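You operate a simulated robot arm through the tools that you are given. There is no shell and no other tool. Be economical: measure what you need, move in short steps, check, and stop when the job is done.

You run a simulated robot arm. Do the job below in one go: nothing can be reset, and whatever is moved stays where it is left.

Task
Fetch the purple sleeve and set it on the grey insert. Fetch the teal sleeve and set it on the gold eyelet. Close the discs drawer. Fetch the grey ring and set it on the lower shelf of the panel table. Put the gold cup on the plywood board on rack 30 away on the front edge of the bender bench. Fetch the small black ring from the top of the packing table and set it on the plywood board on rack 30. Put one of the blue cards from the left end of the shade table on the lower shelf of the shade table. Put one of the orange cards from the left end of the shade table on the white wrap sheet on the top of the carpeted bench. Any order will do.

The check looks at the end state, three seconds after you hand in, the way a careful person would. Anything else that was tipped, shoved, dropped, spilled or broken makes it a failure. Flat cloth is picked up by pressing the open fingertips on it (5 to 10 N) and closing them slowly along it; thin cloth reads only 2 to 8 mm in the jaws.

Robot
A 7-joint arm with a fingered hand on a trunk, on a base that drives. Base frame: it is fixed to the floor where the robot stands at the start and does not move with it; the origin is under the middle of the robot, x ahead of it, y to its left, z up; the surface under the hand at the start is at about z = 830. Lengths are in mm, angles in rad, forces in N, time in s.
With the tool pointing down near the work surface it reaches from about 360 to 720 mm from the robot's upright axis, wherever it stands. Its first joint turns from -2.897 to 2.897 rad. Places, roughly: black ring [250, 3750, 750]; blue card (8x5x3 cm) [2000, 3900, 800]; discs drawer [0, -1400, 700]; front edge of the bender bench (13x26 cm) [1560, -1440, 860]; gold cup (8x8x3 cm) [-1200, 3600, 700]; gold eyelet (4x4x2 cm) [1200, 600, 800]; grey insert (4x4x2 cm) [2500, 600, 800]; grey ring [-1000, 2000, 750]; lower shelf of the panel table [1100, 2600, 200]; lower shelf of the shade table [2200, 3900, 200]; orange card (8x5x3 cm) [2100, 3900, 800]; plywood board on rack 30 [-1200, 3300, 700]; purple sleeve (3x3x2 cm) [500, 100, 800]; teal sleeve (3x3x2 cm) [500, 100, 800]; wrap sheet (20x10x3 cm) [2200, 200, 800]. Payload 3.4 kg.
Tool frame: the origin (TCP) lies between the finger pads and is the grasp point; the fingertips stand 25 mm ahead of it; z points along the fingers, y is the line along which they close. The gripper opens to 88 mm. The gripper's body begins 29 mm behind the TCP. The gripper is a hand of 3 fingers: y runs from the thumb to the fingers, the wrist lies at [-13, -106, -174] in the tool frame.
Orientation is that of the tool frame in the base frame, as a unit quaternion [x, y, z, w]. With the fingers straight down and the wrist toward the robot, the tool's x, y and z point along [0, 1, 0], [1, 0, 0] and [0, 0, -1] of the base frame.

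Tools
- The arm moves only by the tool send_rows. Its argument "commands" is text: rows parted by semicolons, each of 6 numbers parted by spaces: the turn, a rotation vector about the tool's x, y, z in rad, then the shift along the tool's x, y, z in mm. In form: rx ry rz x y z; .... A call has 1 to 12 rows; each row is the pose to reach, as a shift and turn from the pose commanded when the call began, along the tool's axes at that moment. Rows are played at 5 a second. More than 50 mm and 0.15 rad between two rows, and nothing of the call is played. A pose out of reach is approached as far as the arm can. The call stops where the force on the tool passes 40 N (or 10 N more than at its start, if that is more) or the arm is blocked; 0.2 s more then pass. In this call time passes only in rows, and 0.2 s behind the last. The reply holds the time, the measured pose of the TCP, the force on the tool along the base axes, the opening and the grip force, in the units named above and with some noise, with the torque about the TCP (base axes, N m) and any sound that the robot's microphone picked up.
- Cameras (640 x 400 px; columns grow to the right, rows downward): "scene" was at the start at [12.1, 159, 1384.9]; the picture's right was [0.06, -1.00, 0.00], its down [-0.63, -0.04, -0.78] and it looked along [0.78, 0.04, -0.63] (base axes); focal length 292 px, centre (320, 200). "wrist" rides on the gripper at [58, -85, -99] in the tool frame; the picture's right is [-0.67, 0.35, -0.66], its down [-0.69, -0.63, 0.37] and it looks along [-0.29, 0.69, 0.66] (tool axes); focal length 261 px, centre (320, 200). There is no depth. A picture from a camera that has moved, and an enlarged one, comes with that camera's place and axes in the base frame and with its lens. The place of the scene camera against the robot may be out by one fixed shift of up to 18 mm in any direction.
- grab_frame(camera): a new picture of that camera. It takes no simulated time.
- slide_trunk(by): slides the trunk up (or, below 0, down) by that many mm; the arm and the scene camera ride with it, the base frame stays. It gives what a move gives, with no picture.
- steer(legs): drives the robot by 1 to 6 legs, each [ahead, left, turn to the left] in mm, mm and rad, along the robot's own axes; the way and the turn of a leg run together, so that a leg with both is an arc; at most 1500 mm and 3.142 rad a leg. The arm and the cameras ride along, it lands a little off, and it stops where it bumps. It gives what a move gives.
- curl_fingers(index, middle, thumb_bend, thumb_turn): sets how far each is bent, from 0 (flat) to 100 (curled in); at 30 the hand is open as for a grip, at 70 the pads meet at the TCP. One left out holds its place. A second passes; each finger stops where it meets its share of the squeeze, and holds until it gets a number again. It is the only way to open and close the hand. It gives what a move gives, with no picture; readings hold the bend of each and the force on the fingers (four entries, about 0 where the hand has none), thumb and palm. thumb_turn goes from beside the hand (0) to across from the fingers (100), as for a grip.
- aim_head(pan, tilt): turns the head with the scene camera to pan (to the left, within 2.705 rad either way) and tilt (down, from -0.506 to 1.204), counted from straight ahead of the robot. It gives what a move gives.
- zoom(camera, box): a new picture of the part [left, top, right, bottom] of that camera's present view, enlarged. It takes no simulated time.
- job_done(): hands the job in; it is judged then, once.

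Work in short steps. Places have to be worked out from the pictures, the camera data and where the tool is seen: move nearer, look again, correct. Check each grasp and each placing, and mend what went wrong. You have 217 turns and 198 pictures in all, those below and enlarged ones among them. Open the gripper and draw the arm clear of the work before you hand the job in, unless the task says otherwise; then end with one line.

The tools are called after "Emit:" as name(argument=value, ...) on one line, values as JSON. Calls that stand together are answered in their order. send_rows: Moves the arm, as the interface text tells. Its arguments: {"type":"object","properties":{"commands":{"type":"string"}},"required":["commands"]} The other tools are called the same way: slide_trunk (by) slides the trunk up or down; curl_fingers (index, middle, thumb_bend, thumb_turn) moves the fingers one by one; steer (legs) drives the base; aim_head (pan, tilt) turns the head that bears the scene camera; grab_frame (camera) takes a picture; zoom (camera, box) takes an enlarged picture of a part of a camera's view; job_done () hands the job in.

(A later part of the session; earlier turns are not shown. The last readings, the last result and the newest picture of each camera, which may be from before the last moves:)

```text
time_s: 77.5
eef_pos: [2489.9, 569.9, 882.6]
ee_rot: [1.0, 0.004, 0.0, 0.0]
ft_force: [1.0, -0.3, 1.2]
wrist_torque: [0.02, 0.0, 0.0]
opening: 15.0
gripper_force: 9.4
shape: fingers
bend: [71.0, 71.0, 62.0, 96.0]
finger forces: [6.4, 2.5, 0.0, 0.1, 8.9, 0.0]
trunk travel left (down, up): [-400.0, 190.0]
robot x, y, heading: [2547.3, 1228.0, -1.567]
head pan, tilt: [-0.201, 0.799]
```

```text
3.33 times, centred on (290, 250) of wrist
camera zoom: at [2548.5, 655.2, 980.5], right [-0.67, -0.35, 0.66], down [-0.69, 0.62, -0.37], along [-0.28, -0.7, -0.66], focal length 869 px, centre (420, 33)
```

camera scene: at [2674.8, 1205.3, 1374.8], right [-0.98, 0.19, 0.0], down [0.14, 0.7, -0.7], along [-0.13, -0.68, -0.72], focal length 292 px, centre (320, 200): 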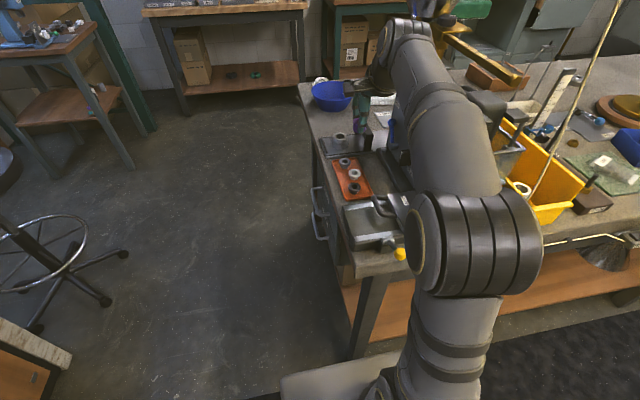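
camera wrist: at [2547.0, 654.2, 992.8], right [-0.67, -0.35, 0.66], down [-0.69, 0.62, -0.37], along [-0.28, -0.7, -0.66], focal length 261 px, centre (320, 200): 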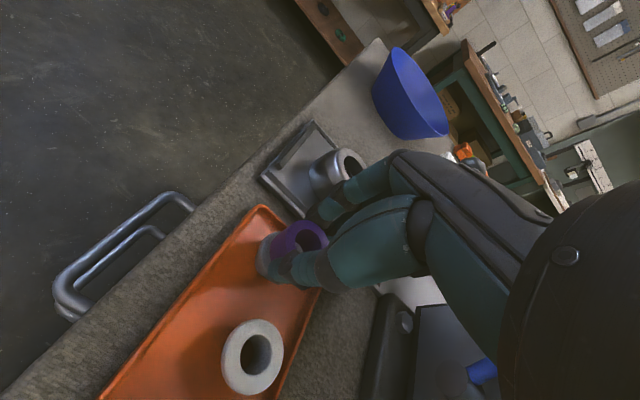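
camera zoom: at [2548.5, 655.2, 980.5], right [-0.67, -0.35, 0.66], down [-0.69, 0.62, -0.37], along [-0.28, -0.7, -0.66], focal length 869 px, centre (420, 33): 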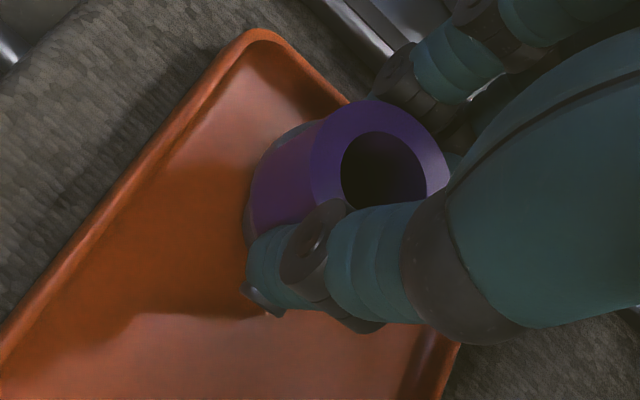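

Emit:
send_rows(commands="0 0 0 0 0 1; 0 0 0 0 0 2")

Emit:
zoom(camera="wrist", box=[220, 190, 360, 310])

```text
time_s: 78.0
eef_pos: [2490.3, 571.0, 881.0]
ee_rot: [1.0, 0.003, 0.0, 0.001]
ft_force: [-0.6, -1.9, 9.4]
wrist_torque: [-0.01, -0.03, -0.02]
opening: 15.2
gripper_force: 12.2
shape: fingers
bend: [71.0, 71.0, 62.0, 96.0]
finger forces: [12.0, 3.1, 0.0, 0.1, 9.3, 0.1]
trunk travel left (down, up): [-400.0, 190.0]
robot x, y, heading: [2541.9, 1229.2, -1.564]
head pan, tilt: [-0.201, 0.799]
```

```text
3.33 times, centred on (290, 250) of wrist
camera zoom: at [2548.3, 655.8, 979.4], right [-0.67, -0.35, 0.66], down [-0.69, 0.62, -0.37], along [-0.28, -0.7, -0.66], focal length 869 px, centre (420, 33)
```

zoom: 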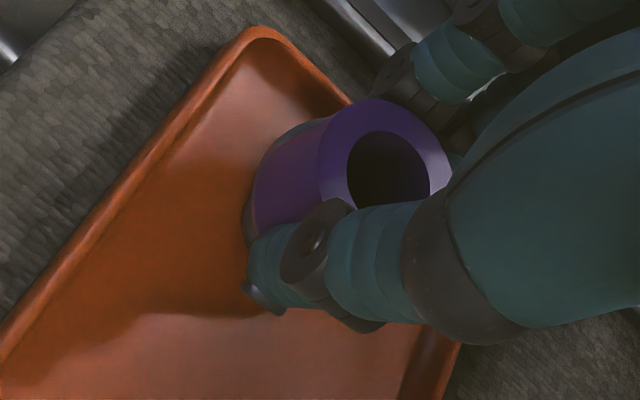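

Contact (9 N): the sleeve rests on the insert. Open a little, evenly, and rise.

Emit:
send_rows(commands="0 0 0 0 0 -1")

Emit:
curl_fingers(index=56, middle=56, thumb_bend=56)

Emit:
zoom(camera="wrist", box=[220, 190, 360, 310])

```text
time_s: 78.5
eef_pos: [2491.0, 569.9, 881.4]
ee_rot: [1.0, 0.004, -0.001, 0.002]
ft_force: [-1.2, -1.8, 10.2]
wrist_torque: [-0.1, -0.03, -0.01]
opening: 15.0
gripper_force: 12.5
shape: fingers
bend: [71.0, 71.0, 62.0, 96.0]
finger forces: [11.7, 3.3, 0.0, 0.1, 9.1, 0.1]
trunk travel left (down, up): [-400.0, 190.0]
robot x, y, heading: [2546.0, 1229.0, -1.567]
head pan, tilt: [-0.201, 0.799]
```

```text
time_s: 79.5
eef_pos: [2490.3, 571.5, 878.9]
ee_rot: [1.0, 0.003, 0.0, 0.0]
ft_force: [-0.3, -0.2, -0.2]
wrist_torque: [0.0, 0.0, -0.01]
opening: 28.5
gripper_force: 0.1
shape: fingers
bend: [56.0, 56.0, 56.0, 97.0]
finger forces: [0.1, 0.0, 0.0, 0.0, 0.0, 0.0]
trunk travel left (down, up): [-400.0, 190.0]
robot x, y, heading: [2545.9, 1227.2, -1.565]
head pan, tilt: [-0.201, 0.799]
```

```text
3.33 times, centred on (290, 250) of wrist
camera zoom: at [2548.6, 655.4, 978.9], right [-0.67, -0.35, 0.66], down [-0.69, 0.63, -0.37], along [-0.28, -0.7, -0.66], focal length 869 px, centre (420, 33)
```

zoom: 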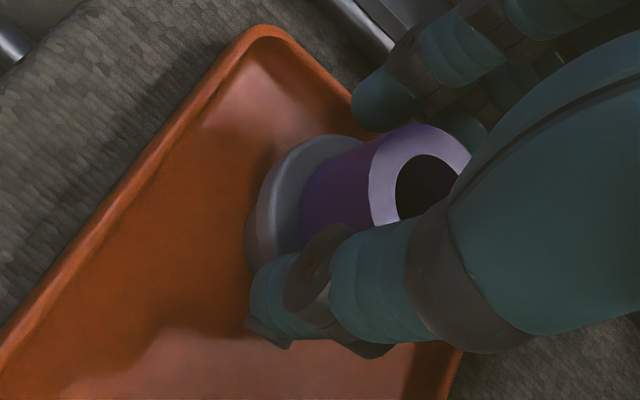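

Released; rise and inspect seating.

Emit:
send_rows(commands="0 0 0 0 0 -8; 0 0 0 0 0 -25; 0 0 0 0 0 -60; 0 0 0 0 0 -90")

Emit:
zoom(camera="wrist", box=[180, 190, 360, 340])

Emit:
zoom(camera="scene", box=[320, 120, 400, 200])

```text
time_s: 80.5
eef_pos: [2490.3, 571.3, 970.8]
ee_rot: [1.0, 0.003, -0.001, 0.0]
ft_force: [-0.1, 0.1, -0.2]
wrist_torque: [-0.02, 0.0, 0.01]
opening: 28.9
gripper_force: 0.0
shape: fingers
bend: [56.0, 56.0, 56.0, 97.0]
finger forces: [0.0, 0.0, 0.0, 0.0, 0.0, 0.1]
trunk travel left (down, up): [-400.0, 190.0]
robot x, y, heading: [2541.6, 1228.7, -1.563]
head pan, tilt: [-0.201, 0.799]
```

```text
2.67 times, centred on (270, 265) of wrist
camera zoom: at [2548.8, 656.5, 1070.3], right [-0.67, -0.35, 0.66], down [-0.69, 0.63, -0.37], along [-0.28, -0.7, -0.66], focal length 695 px, centre (453, 27)
```

zoom: 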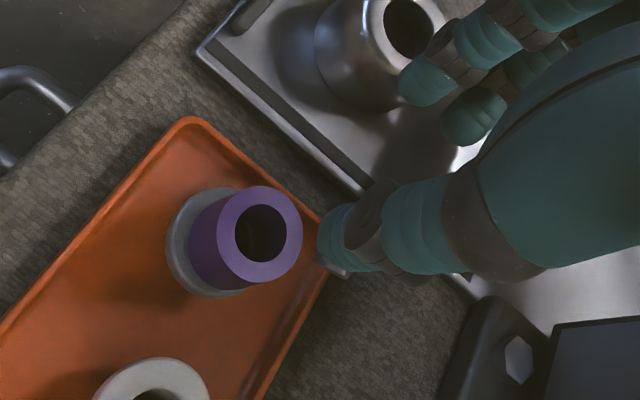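

```text
5.00 times, centred on (360, 160) of scene
camera zoom: at [2674.8, 1205.4, 1374.7], right [-0.98, 0.19, 0.0], down [0.14, 0.7, -0.7], along [-0.13, -0.68, -0.72], focal length 1461 px, centre (120, 400)
```

zoom: 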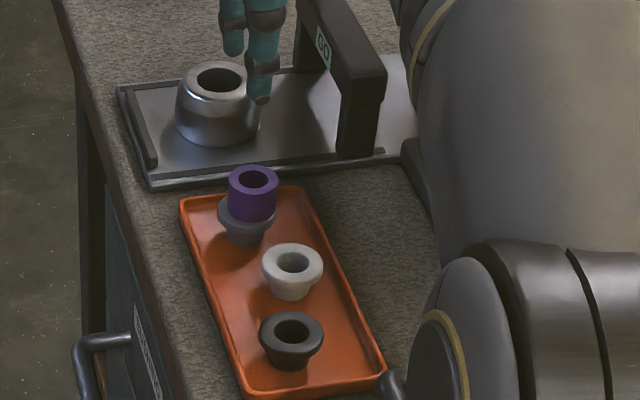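

The purple sleeve sits upright on the grey insert. Draw the arm back, then drive off the way I came (under the lamp with trunk lowered).

Emit:
send_rows(commands="0 0 0 0 0 -45; 0 0 0 0 0 -87; 0 0 0 20 -35 -87; 0 0 0 40 -75 -87; 0 0 0 80 -100 -87; 0 0 0 100 -140 -87; 0 0 0 125 -180 -87; 0 0 0 125 -220 -87; 0 0 0 125 -240 -87")

Emit:
steer(legs=[[-330, 0, 0], [0, 0, 1.571]])

Emit:
slide_trunk(by=-400)

Emit:
steer(legs=[[-900, 0, 0], [-300, 0, 0]])

```text
time_s: 82.5
eef_pos: [2634.3, 693.6, 1183.2]
ee_rot: [1.0, 0.003, -0.001, -0.001]
ft_force: [-0.2, -1.0, 0.8]
wrist_torque: [0.03, -0.04, 0.0]
opening: 28.6
gripper_force: 0.2
shape: fingers
bend: [56.0, 56.0, 56.0, 97.0]
finger forces: [0.0, 0.0, 0.0, 0.0, 0.0, 0.1]
out of reach, approached as far as the arm can: row 2, 3, 4, 5, 6, 7, 8, 9
trunk travel left (down, up): [-400.0, 190.0]
robot x, y, heading: [2545.0, 1228.3, -1.56]
head pan, tilt: [-0.201, 0.799]
```

```text
time_s: 88.5
eef_pos: [3078.2, 1652.7, 1183.5]
ee_rot: [0.701, 0.713, -0.001, -0.001]
ft_force: [-0.7, -0.4, 0.8]
wrist_torque: [-0.02, 0.02, 0.02]
opening: 28.8
gripper_force: 0.0
shape: fingers
bend: [56.0, 56.0, 56.0, 97.0]
finger forces: [0.1, 0.0, 0.1, 0.0, 0.0, 0.1]
trunk travel left (down, up): [-400.0, 190.0]
robot x, y, heading: [2544.0, 1557.7, 0.018]
head pan, tilt: [-0.201, 0.799]
```

```text
time_s: 92.3
eef_pos: [3077.1, 1652.8, 783.8]
ee_rot: [0.701, 0.713, -0.001, 0.0]
ft_force: [-0.9, -0.2, -0.2]
wrist_torque: [0.01, 0.0, 0.0]
opening: 28.5
gripper_force: 0.1
shape: fingers
bend: [56.0, 56.0, 56.0, 97.0]
finger forces: [0.0, 0.0, 0.0, 0.0, 0.1, 0.0]
trunk travel left (down, up): [0.0, 590.0]
robot x, y, heading: [2547.8, 1559.3, 0.018]
head pan, tilt: [-0.201, 0.799]
```

```text
time_s: 98.7
eef_pos: [1884.9, 1626.4, 784.1]
ee_rot: [0.696, 0.718, 0.0, -0.001]
ft_force: [0.4, 0.5, 0.7]
wrist_torque: [0.01, 0.02, 0.02]
opening: 28.3
gripper_force: 0.1
shape: fingers
bend: [56.0, 56.0, 56.0, 97.0]
finger forces: [0.0, 0.0, 0.1, 0.0, 0.1, 0.1]
trunk travel left (down, up): [0.0, 590.0]
robot x, y, heading: [1354.8, 1523.7, 0.029]
head pan, tilt: [-0.201, 0.799]
```

Out from under the lamp. Raise the trunk and look toward the shade table and panel table.

Emit:
slide_trunk(by=400)

Emit:
aim_head(pan=1.3, tilt=0.4)

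Emit:
grab_frame(camera="scene")

```text
time_s: 102.5
eef_pos: [1886.1, 1627.0, 1183.3]
ee_rot: [0.696, 0.718, -0.001, 0.0]
ft_force: [0.8, 0.4, -0.1]
wrist_torque: [0.0, -0.02, -0.02]
opening: 28.6
gripper_force: 0.0
shape: fingers
bend: [56.0, 56.0, 56.0, 97.0]
finger forces: [0.0, 0.0, 0.0, 0.1, 0.0, 0.1]
trunk travel left (down, up): [-400.0, 190.0]
robot x, y, heading: [1351.5, 1523.6, 0.032]
head pan, tilt: [-0.201, 0.799]
```

```text
time_s: 104.1
eef_pos: [1885.9, 1626.5, 1182.9]
ee_rot: [0.697, 0.717, -0.001, 0.0]
ft_force: [-0.2, 0.7, 0.0]
wrist_torque: [0.01, -0.02, 0.01]
opening: 28.5
gripper_force: 0.1
shape: fingers
bend: [56.0, 56.0, 56.0, 97.0]
finger forces: [0.0, 0.1, 0.0, 0.0, 0.0, 0.0]
trunk travel left (down, up): [-400.0, 190.0]
robot x, y, heading: [1354.2, 1524.4, 0.03]
head pan, tilt: [1.3, 0.4]
```

```text
160 pictures are left
camera scene: at [1296.8, 1768.0, 1409.8], right [0.97, -0.24, 0.0], down [-0.09, -0.38, -0.92], along [0.22, 0.89, -0.39], focal length 292 px, centre (320, 200)
```

scene: 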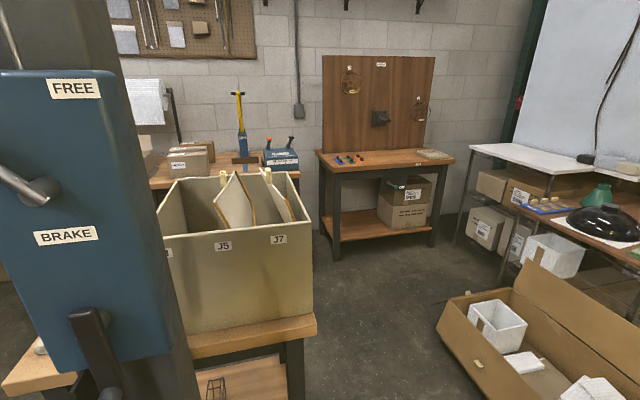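

Column and panel table (right edge x≈1440) on the left, box (x≥2200) on the right: a passage around x≈1820. I go there with the trunk lowered a bit.

Emit:
slide_trunk(by=-200)

Emit:
steer(legs=[[460, 0, 0], [0, 0, 1.54]])

Emit:
aim_head(pan=0.0, tilt=0.5)

Emit:
grab_frame(camera="scene")

```text
time_s: 106.3
eef_pos: [1884.2, 1625.7, 984.3]
ee_rot: [0.697, 0.717, 0.0, 0.0]
ft_force: [0.4, -0.1, 0.0]
wrist_torque: [-0.02, 0.0, 0.01]
opening: 28.7
gripper_force: 0.1
shape: fingers
bend: [56.0, 56.0, 56.0, 97.0]
finger forces: [0.0, 0.0, 0.1, 0.0, 0.1, 0.1]
trunk travel left (down, up): [-200.0, 390.0]
robot x, y, heading: [1351.4, 1524.9, 0.029]
head pan, tilt: [1.3, 0.4]
```

```text
time_s: 112.8
eef_pos: [1741.9, 2075.3, 984.5]
ee_rot: [0.011, 1.0, 0.0, 0.0]
ft_force: [0.1, 0.5, -0.4]
wrist_torque: [-0.02, 0.0, -0.01]
opening: 28.6
gripper_force: 0.1
shape: fingers
bend: [56.0, 56.0, 56.0, 97.0]
finger forces: [0.0, 0.1, 0.0, 0.0, 0.0, 0.1]
trunk travel left (down, up): [-200.0, 390.0]
robot x, y, heading: [1812.5, 1537.0, 1.553]
head pan, tilt: [1.3, 0.4]
```

```text
time_s: 114.2
eef_pos: [1742.9, 2076.1, 984.1]
ee_rot: [0.011, 1.0, -0.001, 0.0]
ft_force: [-0.3, -0.7, 0.8]
wrist_torque: [-0.05, 0.01, -0.01]
opening: 28.5
gripper_force: 0.1
shape: fingers
bend: [56.0, 56.0, 56.0, 97.0]
finger forces: [0.0, 0.0, 0.0, 0.1, 0.1, 0.0]
trunk travel left (down, up): [-200.0, 390.0]
robot x, y, heading: [1814.8, 1539.3, 1.549]
head pan, tilt: [0.0, 0.499]
```

```text
159 pictures are left
camera scene: at [1643.6, 1569.7, 1200.7], right [1.0, -0.02, 0.0], down [-0.01, -0.48, -0.88], along [0.02, 0.88, -0.48], focal length 292 px, centre (320, 200)
```

scene: 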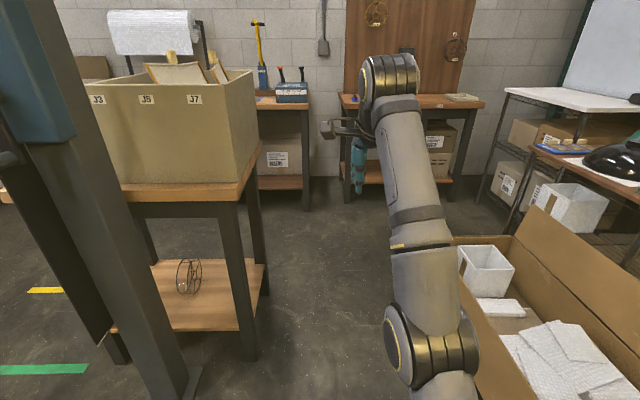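

The way is clear. Shift 35 mm left, drive ahead 1400.

Emit:
steer(legs=[[0, 35, 0.02], [1400, 0, 0]])

Emit:
slide_trunk(by=200)

Emit:
aim_head(pan=-0.3, tilt=0.6)

Emit:
grab_frame(camera="scene")

```text
time_s: 121.7
eef_pos: [1657.0, 3470.9, 983.5]
ee_rot: [-0.015, 1.0, -0.001, 0.0]
ft_force: [0.7, -0.2, -1.1]
wrist_torque: [-0.03, -0.01, 0.0]
opening: 28.3
gripper_force: 0.1
shape: fingers
bend: [56.0, 56.0, 56.0, 97.0]
finger forces: [0.0, 0.1, 0.1, 0.1, 0.0, 0.0]
trunk travel left (down, up): [-200.0, 390.0]
robot x, y, heading: [1761.5, 2937.5, 1.605]
head pan, tilt: [0.0, 0.499]
```

```text
time_s: 123.8
eef_pos: [1658.1, 3471.1, 1184.6]
ee_rot: [-0.015, 1.0, -0.001, -0.001]
ft_force: [-0.5, 0.3, 0.0]
wrist_torque: [-0.01, 0.0, -0.03]
opening: 28.5
gripper_force: 0.0
shape: fingers
bend: [56.0, 56.0, 56.0, 97.0]
finger forces: [0.1, 0.0, 0.1, 0.0, 0.1, 0.1]
trunk travel left (down, up): [-400.0, 190.0]
robot x, y, heading: [1759.0, 2941.6, 1.604]
head pan, tilt: [0.0, 0.499]
```

```text
time_s: 124.6
eef_pos: [1658.3, 3471.8, 1184.3]
ee_rot: [-0.016, 1.0, 0.0, 0.0]
ft_force: [-0.2, -0.4, -1.0]
wrist_torque: [0.03, 0.0, -0.01]
opening: 28.5
gripper_force: 0.0
shape: fingers
bend: [56.0, 56.0, 56.0, 97.0]
finger forces: [0.1, 0.0, 0.1, 0.1, 0.1, 0.0]
trunk travel left (down, up): [-400.0, 190.0]
robot x, y, heading: [1758.4, 2936.8, 1.603]
head pan, tilt: [-0.3, 0.6]
```

```text
158 pictures are left
camera scene: at [1612.9, 2954.9, 1391.6], right [0.96, -0.26, 0.0], down [-0.15, -0.54, -0.83], along [0.22, 0.8, -0.56], focal length 292 px, centre (320, 200)
```

scene: 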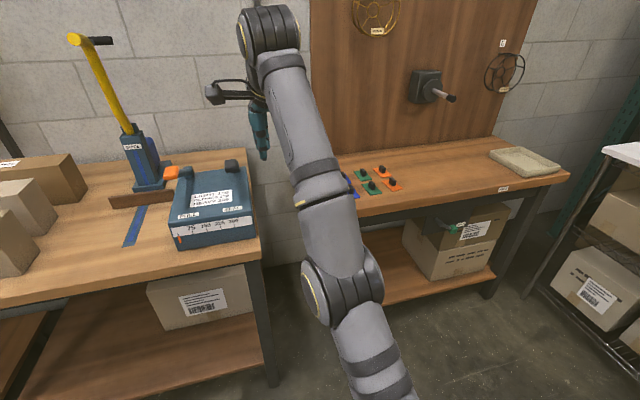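

Cards with black knobs near [2064, 3862]. Drive to stand in front of them.

Emit:
steer(legs=[[0, -330, -0.03], [380, 0, 0]])

Emit:
aim_head(pan=0.0, tilt=0.85)

Emit:
grab_frame(camera="scene")

Emit:
grab_frame(camera="wrist")

```text
time_s: 127.0
eef_pos: [1993.7, 3488.0, 1183.1]
ee_rot: [0.037, 0.999, -0.001, 0.0]
ft_force: [0.2, -0.2, 0.0]
wrist_torque: [-0.01, 0.0, 0.01]
opening: 28.7
gripper_force: 0.1
shape: fingers
bend: [56.0, 56.0, 56.0, 98.0]
finger forces: [0.0, 0.1, 0.0, 0.0, 0.1, 0.0]
trunk travel left (down, up): [-400.0, 190.0]
robot x, y, heading: [2037.9, 2947.1, 1.497]
head pan, tilt: [-0.3, 0.6]
stopped in leg 2: the robot was blocked; the commanded pose is now the measured one
```

```text
time_s: 127.8
eef_pos: [1992.4, 3487.9, 1183.4]
ee_rot: [0.035, 0.999, -0.001, 0.0]
ft_force: [0.4, 0.2, -0.6]
wrist_torque: [-0.01, 0.05, 0.0]
opening: 28.6
gripper_force: 0.0
shape: fingers
bend: [56.0, 56.0, 56.0, 98.0]
finger forces: [0.0, 0.0, 0.0, 0.0, 0.0, 0.1]
trunk travel left (down, up): [-400.0, 190.0]
robot x, y, heading: [2041.0, 2945.1, 1.503]
head pan, tilt: [0.0, 0.85]
```

```text
157 pictures are left
camera scene: at [1870.0, 2972.8, 1370.8], right [1.0, -0.07, 0.0], down [-0.05, -0.75, -0.66], along [0.05, 0.66, -0.75], focal length 292 px, centre (320, 200)
```

scene: 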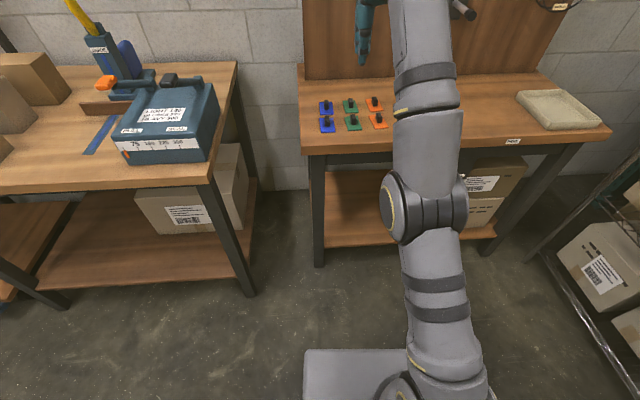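

```text
156 pictures are left
camera wrist: at [1930.2, 3406.3, 1283.0], right [0.69, 0.3, 0.66], down [0.64, -0.68, -0.36], along [0.33, 0.67, -0.66], focal length 261 px, centre (320, 200)
```

wrist: 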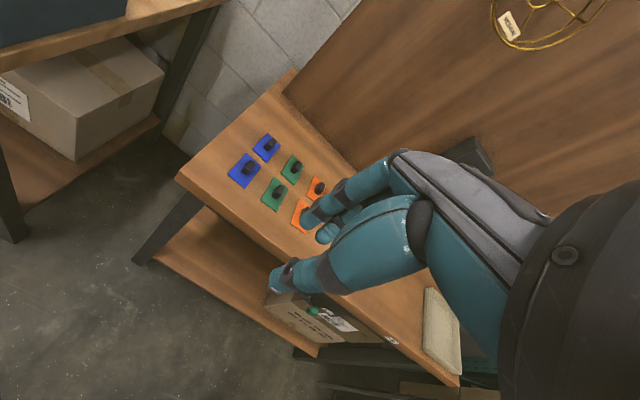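

The base was blocked; look to the right/behind to see what it touches.

Emit:
aim_head(pan=-1.5, tilt=1.0)

Emit:
grab_frame(camera="scene")

```text
time_s: 129.4
eef_pos: [1993.4, 3487.4, 1183.4]
ee_rot: [0.036, 0.999, -0.001, 0.0]
ft_force: [-0.1, -0.3, -0.4]
wrist_torque: [0.02, -0.02, -0.01]
opening: 28.7
gripper_force: 0.0
shape: fingers
bend: [56.0, 56.0, 56.0, 98.0]
finger forces: [0.1, 0.0, 0.0, 0.0, 0.0, 0.0]
trunk travel left (down, up): [-400.0, 190.0]
robot x, y, heading: [2039.3, 2945.7, 1.501]
head pan, tilt: [-1.499, 1.0]
```

```text
155 pictures are left
camera scene: at [1934.2, 2894.9, 1359.6], right [0.0, -1.0, 0.0], down [-0.84, 0.0, -0.54], along [0.54, 0.0, -0.84], focal length 292 px, centre (320, 200)
```

scene: 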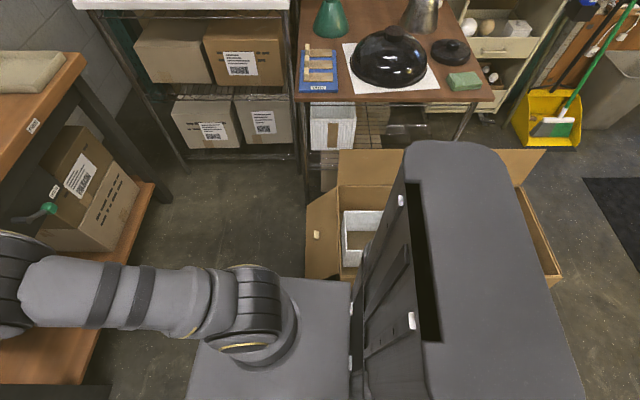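

The base's right side met the box's corner edge (box seems unmoved). Back off left, straighten, go ahead past the box and then right.

Emit:
steer(legs=[[0, 150, 0], [0, 0, 0.07], [360, 0, 0]])

Emit:
grab_frame(camera="scene")

```text
time_s: 133.2
eef_pos: [1802.4, 3854.7, 1184.0]
ee_rot: [0.0, 1.0, 0.0, 0.0]
ft_force: [0.2, 0.6, -0.4]
wrist_torque: [0.0, 0.01, 0.03]
opening: 28.4
gripper_force: 0.1
shape: fingers
bend: [56.0, 56.0, 56.0, 98.0]
finger forces: [0.0, 0.1, 0.0, 0.0, 0.0, 0.1]
trunk travel left (down, up): [-400.0, 190.0]
robot x, y, heading: [1886.5, 3321.2, 1.571]
head pan, tilt: [-1.499, 1.0]
```

```text
154 pictures are left
camera scene: at [1784.6, 3260.9, 1359.6], right [0.07, -1.0, 0.0], down [-0.84, -0.06, -0.54], along [0.54, 0.04, -0.84], focal length 292 px, centre (320, 200)
```

scene: 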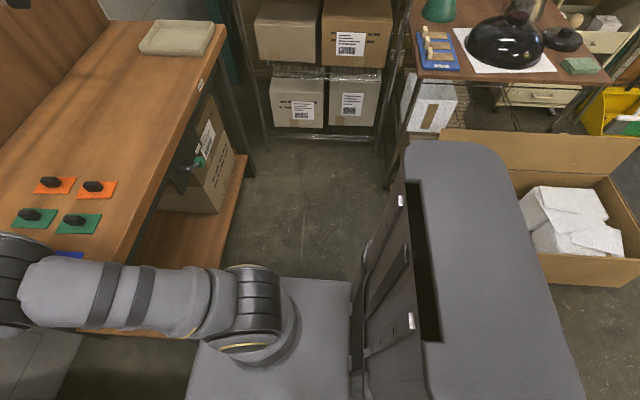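

Past the box. Move right 150 and view the cards.

Emit:
steer(legs=[[0, -150, 0]])

Emit:
aim_head(pan=0.0, tilt=1.0)

Emit:
grab_frame(camera="scene")

Emit:
grab_frame(camera="wrist")

```text
time_s: 134.6
eef_pos: [1952.7, 3854.5, 1184.5]
ee_rot: [0.0, 1.0, 0.0, 0.0]
ft_force: [1.0, -0.6, -0.3]
wrist_torque: [0.03, 0.0, 0.01]
opening: 28.4
gripper_force: 0.1
shape: fingers
bend: [56.0, 56.0, 56.0, 98.0]
finger forces: [0.1, 0.0, 0.0, 0.1, 0.0, 0.0]
trunk travel left (down, up): [-400.0, 190.0]
robot x, y, heading: [2036.7, 3320.2, 1.571]
head pan, tilt: [-1.499, 1.0]
```

```text
time_s: 136.2
eef_pos: [1953.1, 3854.3, 1183.9]
ee_rot: [0.0, 1.0, -0.001, 0.0]
ft_force: [0.2, 0.1, -0.7]
wrist_torque: [0.0, -0.02, 0.03]
opening: 28.6
gripper_force: 0.0
shape: fingers
bend: [56.0, 56.0, 56.0, 98.0]
finger forces: [0.0, 0.0, 0.0, 0.1, 0.1, 0.1]
trunk travel left (down, up): [-400.0, 190.0]
robot x, y, heading: [2038.3, 3318.9, 1.567]
head pan, tilt: [0.0, 1.0]
```

```text
153 pictures are left
camera scene: at [1866.3, 3325.4, 1359.6], right [1.0, 0.0, 0.0], down [0.0, -0.84, -0.54], along [0.0, 0.54, -0.84], focal length 292 px, centre (320, 200)
```

scene: 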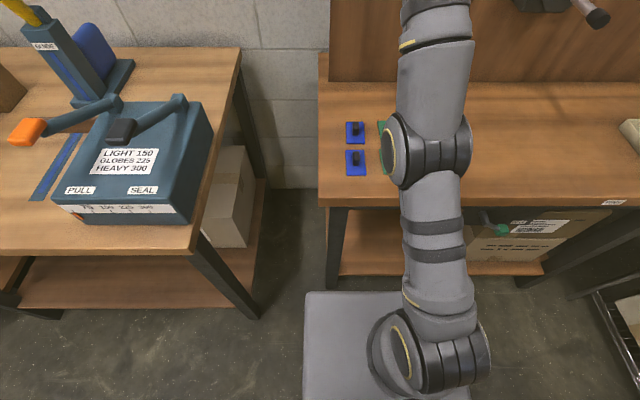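

```text
152 pictures are left
camera wrist: at [1895.8, 3769.6, 1283.0], right [0.67, 0.35, 0.66], down [0.69, -0.63, -0.36], along [0.29, 0.69, -0.66], focal length 261 px, centre (320, 200)
```

wrist: 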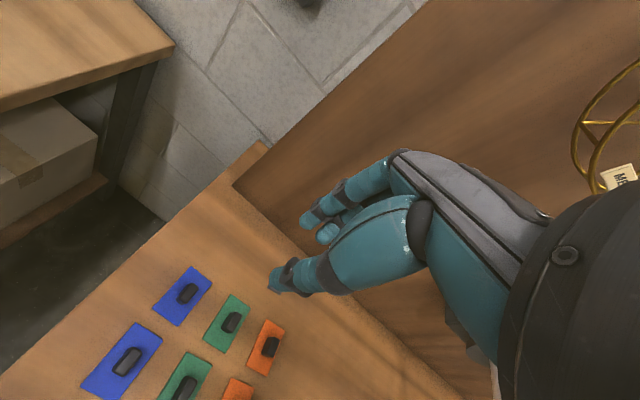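

Move over the near blue card and look again closer.

Emit:
send_rows(commands="0 0 0 0 -30 30; 0 0 0 -4 -60 65; 0 0 0 -7 -69 110; 0 0 0 -7 -69 155; 0 0 0 -7 -69 200; 0 0 0 -7 -69 220")

Emit:
curl_fingers(index=40, middle=40, thumb_bend=40)

Emit:
grab_frame(camera="wrist")

Emit:
grab_frame(camera="scene")

```text
time_s: 137.6
eef_pos: [1927.2, 3937.8, 1088.6]
ee_rot: [0.0, 1.0, -0.001, 0.0]
ft_force: [-0.1, -0.2, -0.4]
wrist_torque: [-0.02, 0.02, 0.0]
opening: 28.5
gripper_force: 0.0
shape: fingers
bend: [56.0, 56.0, 56.0, 98.0]
finger forces: [0.0, 0.0, 0.1, 0.1, 0.0, 0.0]
out of reach, approached as far as the arm can: row 1, 2, 3, 4, 5, 6
trunk travel left (down, up): [-400.0, 190.0]
robot x, y, heading: [2040.1, 3316.9, 1.573]
head pan, tilt: [0.0, 1.0]
```

```text
time_s: 138.6
eef_pos: [1926.7, 3937.2, 1088.7]
ee_rot: [0.0, 1.0, -0.002, -0.001]
ft_force: [-0.7, -0.4, -0.1]
wrist_torque: [-0.01, 0.02, 0.0]
opening: 63.1
gripper_force: 0.0
shape: fingers
bend: [40.0, 40.0, 40.0, 98.0]
finger forces: [0.0, 0.1, 0.0, 0.1, 0.0, 0.0]
trunk travel left (down, up): [-400.0, 190.0]
robot x, y, heading: [2034.4, 3318.6, 1.572]
head pan, tilt: [0.0, 1.0]
```

```text
151 pictures are left
camera wrist: at [1869.8, 3852.2, 1188.7], right [0.67, 0.35, 0.65], down [0.69, -0.63, -0.36], along [0.29, 0.69, -0.66], focal length 261 px, centre (320, 200)
```

wrist: 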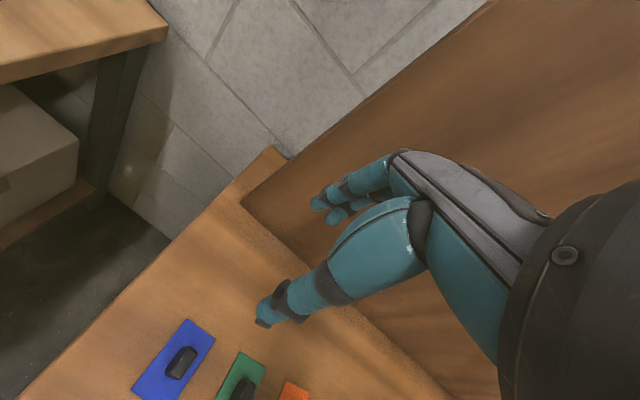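

```text
150 pictures are left
camera scene: at [1866.2, 3325.4, 1359.6], right [1.0, 0.0, 0.0], down [0.0, -0.84, -0.54], along [0.0, 0.54, -0.84], focal length 292 px, centre (320, 200)
```

scene: 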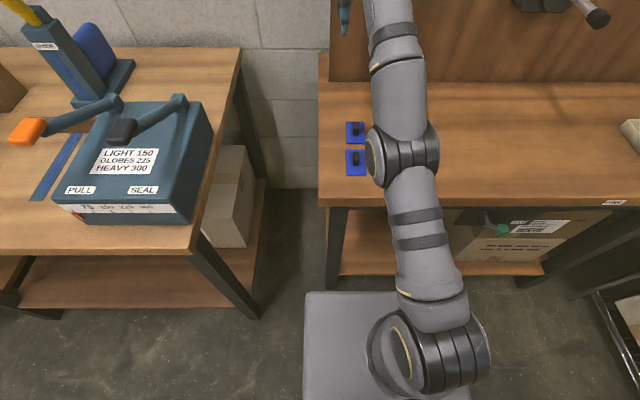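

The arm's solver is stuck in an awkward branch near a limit. I back away into free space to re-settle the arm safely.

Emit:
steer(legs=[[0, 160, 0], [-250, 0, 0]])

Emit:
send_rows(commands="0 0 0 8 38 -30; 0 0 0 16 76 -60; 0 0 0 24 114 -90; 0 0 0 33 150 -122")

Emit:
grab_frame(camera="scene")

```text
time_s: 141.4
eef_pos: [1765.9, 3689.2, 1089.5]
ee_rot: [-0.001, 1.0, -0.002, 0.0]
ft_force: [-0.4, -0.2, 0.2]
wrist_torque: [-0.02, 0.01, -0.01]
opening: 63.3
gripper_force: 0.0
shape: fingers
bend: [40.0, 40.0, 40.0, 98.0]
finger forces: [0.0, 0.0, 0.0, 0.1, 0.1, 0.0]
trunk travel left (down, up): [-400.0, 190.0]
robot x, y, heading: [1878.1, 3074.1, 1.567]
head pan, tilt: [0.0, 1.0]
```

```text
time_s: 142.4
eef_pos: [1764.5, 3690.4, 1091.1]
ee_rot: [-0.002, 1.0, -0.002, 0.0]
ft_force: [0.1, -0.3, -0.3]
wrist_torque: [0.01, 0.03, -0.01]
opening: 63.2
gripper_force: 0.1
shape: fingers
bend: [40.0, 40.0, 40.0, 98.0]
finger forces: [0.1, 0.0, 0.1, 0.1, 0.0, 0.0]
out of reach, approached as far as the arm can: row 1, 2, 3, 4
trunk travel left (down, up): [-400.0, 190.0]
robot x, y, heading: [1878.9, 3072.1, 1.581]
head pan, tilt: [0.0, 1.0]
```

```text
149 pictures are left
camera scene: at [1706.2, 3076.5, 1359.6], right [1.0, 0.0, 0.0], down [0.0, -0.84, -0.54], along [0.0, 0.54, -0.84], focal length 292 px, centre (320, 200)
```

scene: 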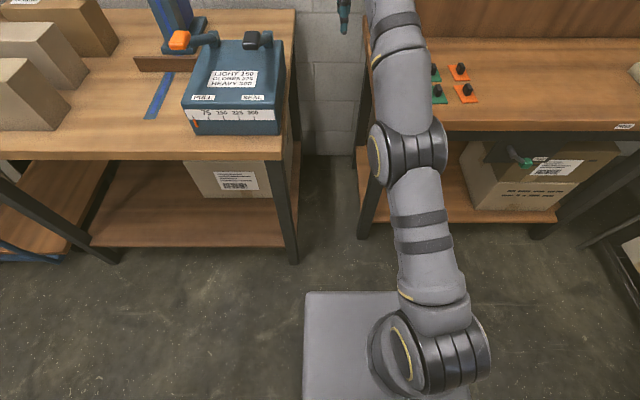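

Emit:
send_rows(commands="0 0 0 0 0 0")

Emit:
send_rows(commands="0 0 0 0 0 30; 0 0 0 0 0 60; 0 0 0 0 0 90; 0 0 0 0 0 120")

```text
time_s: 142.8
eef_pos: [1764.4, 3689.9, 1090.2]
ee_rot: [-0.002, 1.0, -0.001, 0.0]
ft_force: [-1.4, 0.0, 0.5]
wrist_torque: [0.0, -0.03, -0.02]
opening: 63.2
gripper_force: 0.1
shape: fingers
bend: [40.0, 40.0, 40.0, 98.0]
finger forces: [0.1, 0.0, 0.1, 0.0, 0.1, 0.1]
trunk travel left (down, up): [-400.0, 190.0]
robot x, y, heading: [1877.8, 3072.7, 1.574]
head pan, tilt: [0.0, 1.0]
```

```text
time_s: 143.8
eef_pos: [1754.5, 3743.1, 992.9]
ee_rot: [-0.002, 1.0, -0.003, 0.001]
ft_force: [0.2, -0.5, -0.2]
wrist_torque: [0.0, 0.01, 0.01]
opening: 63.3
gripper_force: 0.0
shape: fingers
bend: [40.0, 40.0, 40.0, 98.0]
finger forces: [0.1, 0.1, 0.0, 0.1, 0.1, 0.1]
out of reach, approached as far as the arm can: row 1, 2, 3, 4
trunk travel left (down, up): [-400.0, 190.0]
robot x, y, heading: [1877.8, 3072.6, 1.574]
head pan, tilt: [0.0, 1.0]
```

The arm is stretched straight (singular). I try small steps exactly inward along the arm to bend the elbow again.

Emit:
send_rows(commands="0 0 0 0 -2 1; 0 0 0 0 -4 2; 0 0 0 0 -8 4; 0 0 0 0 -14 7; 0 0 0 0 -22 10; 0 0 0 0 -30 14; 0 0 0 0 -50 23; 0 0 0 0 -80 37; 0 0 0 0 -110 50")

Emit:
send_rows(commands="-0.1 0 0 0 0 0; -0.2 0 0 0 0 0; -0.3 0 0 0 0 0; -0.3 0 0 0 -40 0; -0.3 0 0 0 -80 0; -0.3 0 0 0 -120 0")

```text
time_s: 145.8
eef_pos: [1727.2, 3737.9, 992.7]
ee_rot: [-0.001, 1.0, -0.002, 0.001]
ft_force: [0.5, 0.4, 0.4]
wrist_torque: [0.01, 0.01, 0.03]
opening: 63.2
gripper_force: 0.0
shape: fingers
bend: [40.0, 40.0, 40.0, 98.0]
finger forces: [0.0, 0.0, 0.0, 0.1, 0.1, 0.0]
out of reach, approached as far as the arm can: row 2, 3, 4, 5, 6, 7, 8, 9
trunk travel left (down, up): [-400.0, 190.0]
robot x, y, heading: [1877.8, 3070.5, 1.573]
head pan, tilt: [0.0, 1.0]
```

```text
time_s: 147.2
eef_pos: [1676.9, 3747.8, 1066.4]
ee_rot: [-0.001, 0.989, 0.147, 0.0]
ft_force: [-0.3, -0.3, -0.4]
wrist_torque: [-0.02, 0.03, 0.01]
opening: 63.2
gripper_force: 0.1
shape: fingers
bend: [40.0, 40.0, 40.0, 98.0]
finger forces: [0.1, 0.0, 0.0, 0.0, 0.0, 0.0]
out of reach, approached as far as the arm can: row 1, 2, 3, 4, 5, 6
trunk travel left (down, up): [-400.0, 190.0]
robot x, y, heading: [1875.9, 3070.3, 1.572]
head pan, tilt: [0.0, 1.0]
```

Emit:
send_rows(commands="0.1 0 0 0 0 0; 0.2 0 0 0 0 0; 0.3 0 0 0 0 0; 0.3 0 0 -40 0 0; 0.3 0 0 -80 0 0; 0.3 0 0 -120 0 0; 0.3 0 0 -160 0 0; 0.3 0 0 -200 0 0")

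Emit:
grab_frame(camera="scene")

```text
time_s: 149.0
eef_pos: [1866.6, 3726.9, 1051.6]
ee_rot: [-0.002, 1.0, -0.003, 0.001]
ft_force: [0.1, 0.1, 0.6]
wrist_torque: [0.0, 0.03, -0.04]
opening: 63.4
gripper_force: 0.0
shape: fingers
bend: [40.0, 40.0, 40.0, 98.0]
finger forces: [0.1, 0.0, 0.0, 0.0, 0.0, 0.0]
out of reach, approached as far as the arm can: row 1, 2, 3, 4, 5, 6, 7, 8
trunk travel left (down, up): [-400.0, 190.0]
robot x, y, heading: [1878.0, 3075.9, 1.576]
head pan, tilt: [0.0, 1.0]
```

```text
148 pictures are left
camera scene: at [1705.6, 3076.2, 1359.5], right [1.0, 0.0, 0.0], down [0.0, -0.84, -0.54], along [0.0, 0.54, -0.84], focal length 292 px, centre (320, 200)
```

scene: 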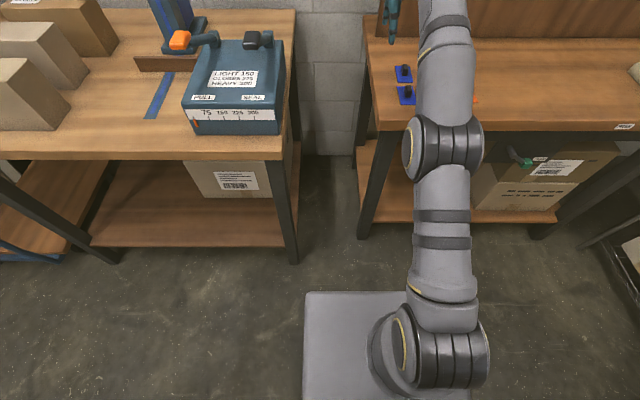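

The elbow probably passed through its straight point. I push outward to the limit first, then pull straight back in, to cross back.

Emit:
send_rows(commands="0 0 0 0 25 -18; 0 0 0 0 50 -36; 0 0 0 0 85 -60; 0 0 0 0 50 -36; 0 0 0 0 10 -6; 0 0 0 0 -35 10; 0 0 0 0 -80 20; 0 0 0 0 -120 20; 0 0 0 0 -150 20")

```text
time_s: 151.0
eef_pos: [1870.5, 3575.5, 1030.5]
ee_rot: [-0.001, 1.0, -0.002, 0.0]
ft_force: [0.4, 0.2, -0.4]
wrist_torque: [0.01, -0.04, 0.01]
opening: 63.2
gripper_force: 0.0
shape: fingers
bend: [40.0, 40.0, 40.0, 98.0]
finger forces: [0.0, 0.0, 0.0, 0.0, 0.0, 0.0]
out of reach, approached as far as the arm can: row 1, 2, 3, 4, 5
trunk travel left (down, up): [-400.0, 190.0]
robot x, y, heading: [1879.1, 3072.6, 1.571]
head pan, tilt: [0.0, 1.0]
```

That worked; the arm is free again. Return to the table.

Emit:
steer(legs=[[250, 0, 0], [0, -110, 0]])

Emit:
send_rows(commands="0 0 0 20 -30 20; 0 0 0 40 -60 30; 0 0 0 40 -60 60")

Emit:
grab_frame(camera="wrist")

Emit:
grab_frame(camera="scene")

```text
time_s: 153.6
eef_pos: [1982.3, 3820.6, 1030.0]
ee_rot: [0.0, 1.0, -0.002, 0.0]
ft_force: [-0.5, -0.5, 0.0]
wrist_torque: [-0.02, 0.0, -0.03]
opening: 63.6
gripper_force: 0.0
shape: fingers
bend: [40.0, 40.0, 40.0, 98.0]
finger forces: [0.0, 0.0, 0.1, 0.0, 0.1, 0.0]
trunk travel left (down, up): [-400.0, 190.0]
robot x, y, heading: [1991.0, 3317.6, 1.573]
head pan, tilt: [0.0, 1.0]
```

```text
time_s: 154.4
eef_pos: [1941.8, 3762.3, 969.4]
ee_rot: [0.001, 1.0, -0.002, -0.001]
ft_force: [-0.5, 0.1, 0.8]
wrist_torque: [0.01, -0.03, -0.02]
opening: 63.1
gripper_force: 0.0
shape: fingers
bend: [40.0, 40.0, 40.0, 98.0]
finger forces: [0.1, 0.1, 0.0, 0.1, 0.0, 0.1]
trunk travel left (down, up): [-400.0, 190.0]
robot x, y, heading: [1987.3, 3320.0, 1.573]
head pan, tilt: [0.0, 1.0]
```

```text
147 pictures are left
camera wrist: at [1884.7, 3676.9, 1068.5], right [0.67, 0.35, 0.65], down [0.69, -0.63, -0.36], along [0.29, 0.69, -0.66], focal length 261 px, centre (320, 200)
```

wrist: 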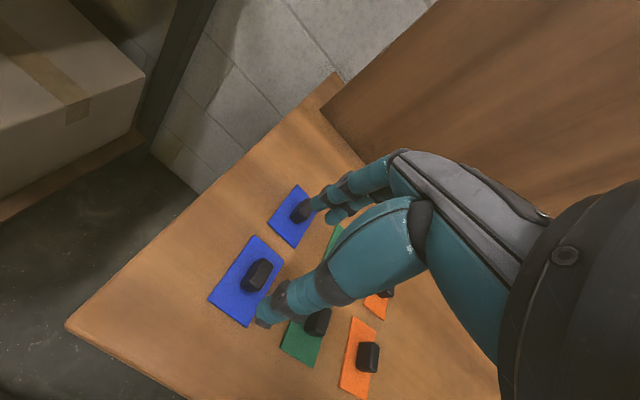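

```text
146 pictures are left
camera scene: at [1815.9, 3323.1, 1359.6], right [1.0, 0.0, 0.0], down [0.0, -0.84, -0.54], along [0.0, 0.54, -0.84], focal length 292 px, centre (320, 200)
```

scene: 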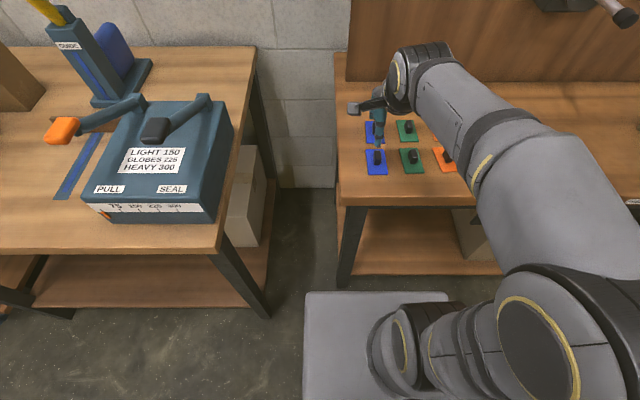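

Triangulated knob of the near blue card ≈ [1966, 3783], top z≈845. Move above it.

Emit:
send_rows(commands="0 0 0 -24 21 0; 0 0 0 -24 21 40; 0 0 0 -24 21 75")

Emit:
grab_frame(camera="wrist")

Emit:
zoom(camera="scene", box=[330, 60, 470, 200])

```text
time_s: 155.2
eef_pos: [1965.2, 3784.3, 894.7]
ee_rot: [0.001, 1.0, -0.003, -0.001]
ft_force: [0.0, -0.5, -0.4]
wrist_torque: [0.03, -0.02, -0.01]
opening: 63.0
gripper_force: 0.0
shape: fingers
bend: [40.0, 40.0, 40.0, 98.0]
finger forces: [0.0, 0.1, 0.0, 0.0, 0.1, 0.0]
trunk travel left (down, up): [-400.0, 190.0]
robot x, y, heading: [1985.4, 3316.9, 1.569]
head pan, tilt: [0.0, 1.0]
```

```text
145 pictures are left
camera wrist: at [1908.6, 3698.4, 993.7], right [0.67, 0.35, 0.65], down [0.68, -0.63, -0.36], along [0.29, 0.69, -0.66], focal length 261 px, centre (320, 200)
```

wrist: 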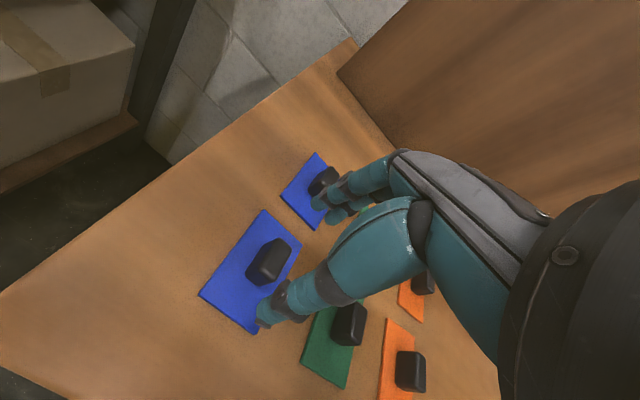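

```text
2.86 times, centred on (400, 130) of scene
camera zoom: at [1815.9, 3323.3, 1359.6], right [1.0, 0.0, 0.0], down [0.0, -0.84, -0.54], along [0.0, 0.54, -0.84], focal length 835 px, centre (91, 400)
```

zoom: 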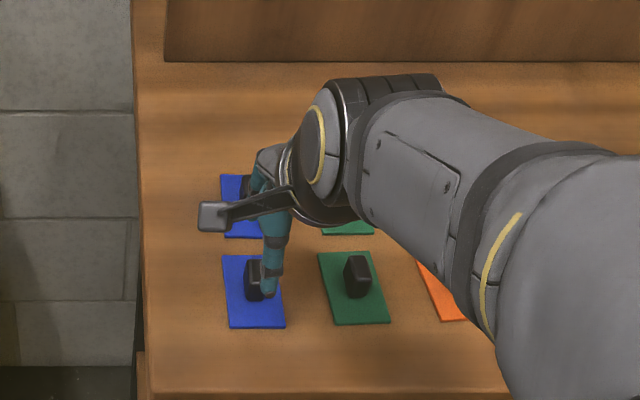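

Aligned. Descend around the knob.

Emit:
send_rows(commands="0 0 0 1 -2 12; 0 0 0 1 -2 24; 0 0 0 1 -2 32")

Emit:
grab_frame(camera="wrist")

Emit:
zoom(camera="scene", box=[340, 80, 440, 190])

```text
time_s: 156.0
eef_pos: [1965.2, 3780.5, 863.8]
ee_rot: [0.0, 1.0, -0.001, 0.001]
ft_force: [-0.2, -0.1, 0.4]
wrist_torque: [-0.03, 0.03, -0.02]
opening: 63.3
gripper_force: 0.1
shape: fingers
bend: [40.0, 40.0, 40.0, 98.0]
finger forces: [0.0, 0.1, 0.0, 0.0, 0.1, 0.1]
trunk travel left (down, up): [-400.0, 190.0]
robot x, y, heading: [1981.9, 3316.6, 1.569]
head pan, tilt: [0.0, 1.0]
```

```text
143 pictures are left
camera wrist: at [1907.5, 3695.9, 961.9], right [0.67, 0.35, 0.65], down [0.69, -0.63, -0.36], along [0.29, 0.69, -0.66], focal length 261 px, centre (320, 200)
```

wrist: 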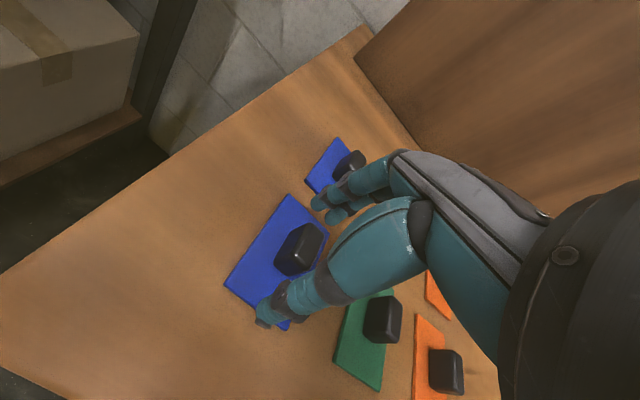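

```text
3.64 times, centred on (390, 135) of scene
camera zoom: at [1816.0, 3323.3, 1359.6], right [1.0, 0.0, 0.0], down [0.0, -0.84, -0.54], along [0.0, 0.54, -0.84], focal length 1063 px, centre (66, 436)
```

zoom: 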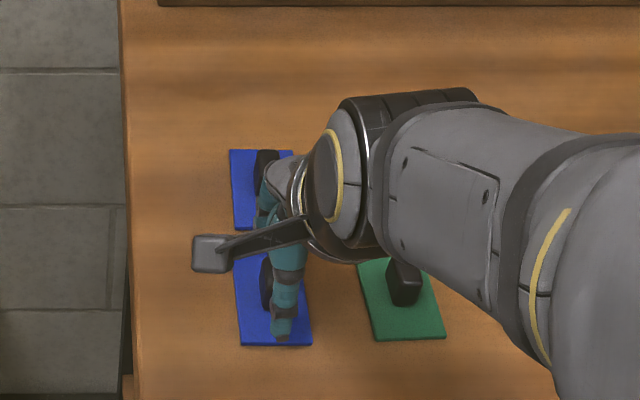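

Knob lies between the tips. Down 6 mm more and close.

Emit:
send_rows(commands="0 0 0 1 0 3; 0 0 0 1 0 6")

Emit:
curl_fingers(index=70, middle=70, thumb_bend=70)

Emit:
grab_frame(camera="wrist")

```text
time_s: 156.6
eef_pos: [1965.0, 3780.0, 857.9]
ee_rot: [0.001, 1.0, -0.002, -0.001]
ft_force: [0.0, 0.6, 0.2]
wrist_torque: [0.0, 0.03, 0.04]
opening: 63.3
gripper_force: 0.1
shape: fingers
bend: [40.0, 40.0, 40.0, 98.0]
finger forces: [0.0, 0.1, 0.1, 0.0, 0.1, 0.1]
trunk travel left (down, up): [-400.0, 190.0]
robot x, y, heading: [1991.9, 3317.5, 1.571]
head pan, tilt: [0.0, 1.0]
```

```text
time_s: 157.6
eef_pos: [1964.1, 3780.0, 857.1]
ee_rot: [0.001, 1.0, -0.002, -0.001]
ft_force: [0.0, 0.0, -0.3]
wrist_torque: [0.01, -0.01, 0.01]
opening: 22.8
gripper_force: 10.5
shape: fingers
bend: [61.0, 64.0, 58.0, 96.0]
finger forces: [5.6, 5.0, 0.1, 0.0, 10.3, 0.0]
trunk travel left (down, up): [-400.0, 190.0]
robot x, y, heading: [1985.7, 3314.6, 1.569]
head pan, tilt: [0.0, 1.0]
```

```text
141 pictures are left
camera wrist: at [1906.8, 3695.8, 956.7], right [0.67, 0.35, 0.65], down [0.69, -0.63, -0.36], along [0.29, 0.69, -0.66], focal length 261 px, centre (320, 200)
```

wrist: 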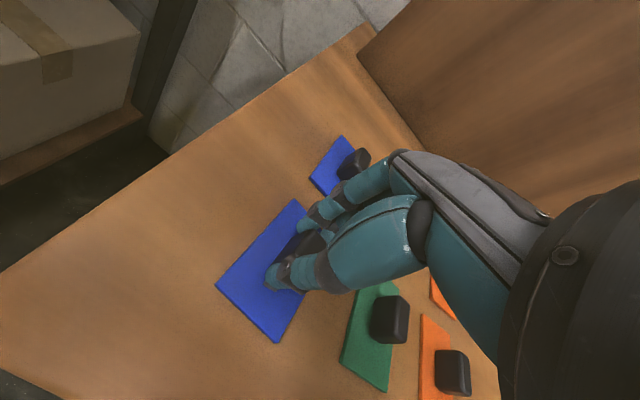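

Grip holds 10 N. Lift and check.

Emit:
send_rows(commands="0 0 0 0 0 -15; 0 0 0 0 0 -50; 0 0 0 0 0 -95; 0 0 0 0 -20 -130")

Emit:
grab_frame(camera="wrist")

Emit:
grab_frame(camera="scene")

```text
time_s: 158.6
eef_pos: [1964.0, 3759.6, 989.3]
ee_rot: [0.0, 1.0, -0.001, 0.001]
ft_force: [-0.9, -0.6, -1.4]
wrist_torque: [0.0, -0.03, -0.02]
opening: 22.5
gripper_force: 10.4
shape: fingers
bend: [61.0, 64.0, 58.0, 96.0]
finger forces: [5.7, 4.7, 0.1, 0.1, 10.1, 0.0]
trunk travel left (down, up): [-400.0, 190.0]
robot x, y, heading: [1989.4, 3316.1, 1.572]
head pan, tilt: [0.0, 1.0]
```

```text
140 pictures are left
camera wrist: at [1905.8, 3675.8, 1088.7], right [0.67, 0.35, 0.66], down [0.69, -0.63, -0.36], along [0.29, 0.69, -0.66], focal length 261 px, centre (320, 200)
```

wrist: 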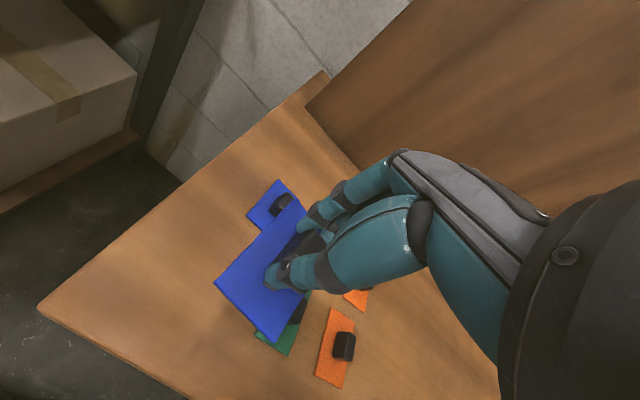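

```text
139 pictures are left
camera scene: at [1815.9, 3323.3, 1359.6], right [1.0, 0.0, 0.0], down [0.0, -0.84, -0.54], along [0.0, 0.54, -0.84], focal length 292 px, centre (320, 200)
```

scene: 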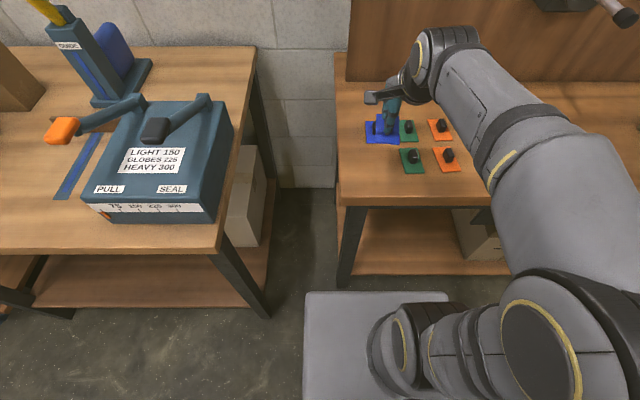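

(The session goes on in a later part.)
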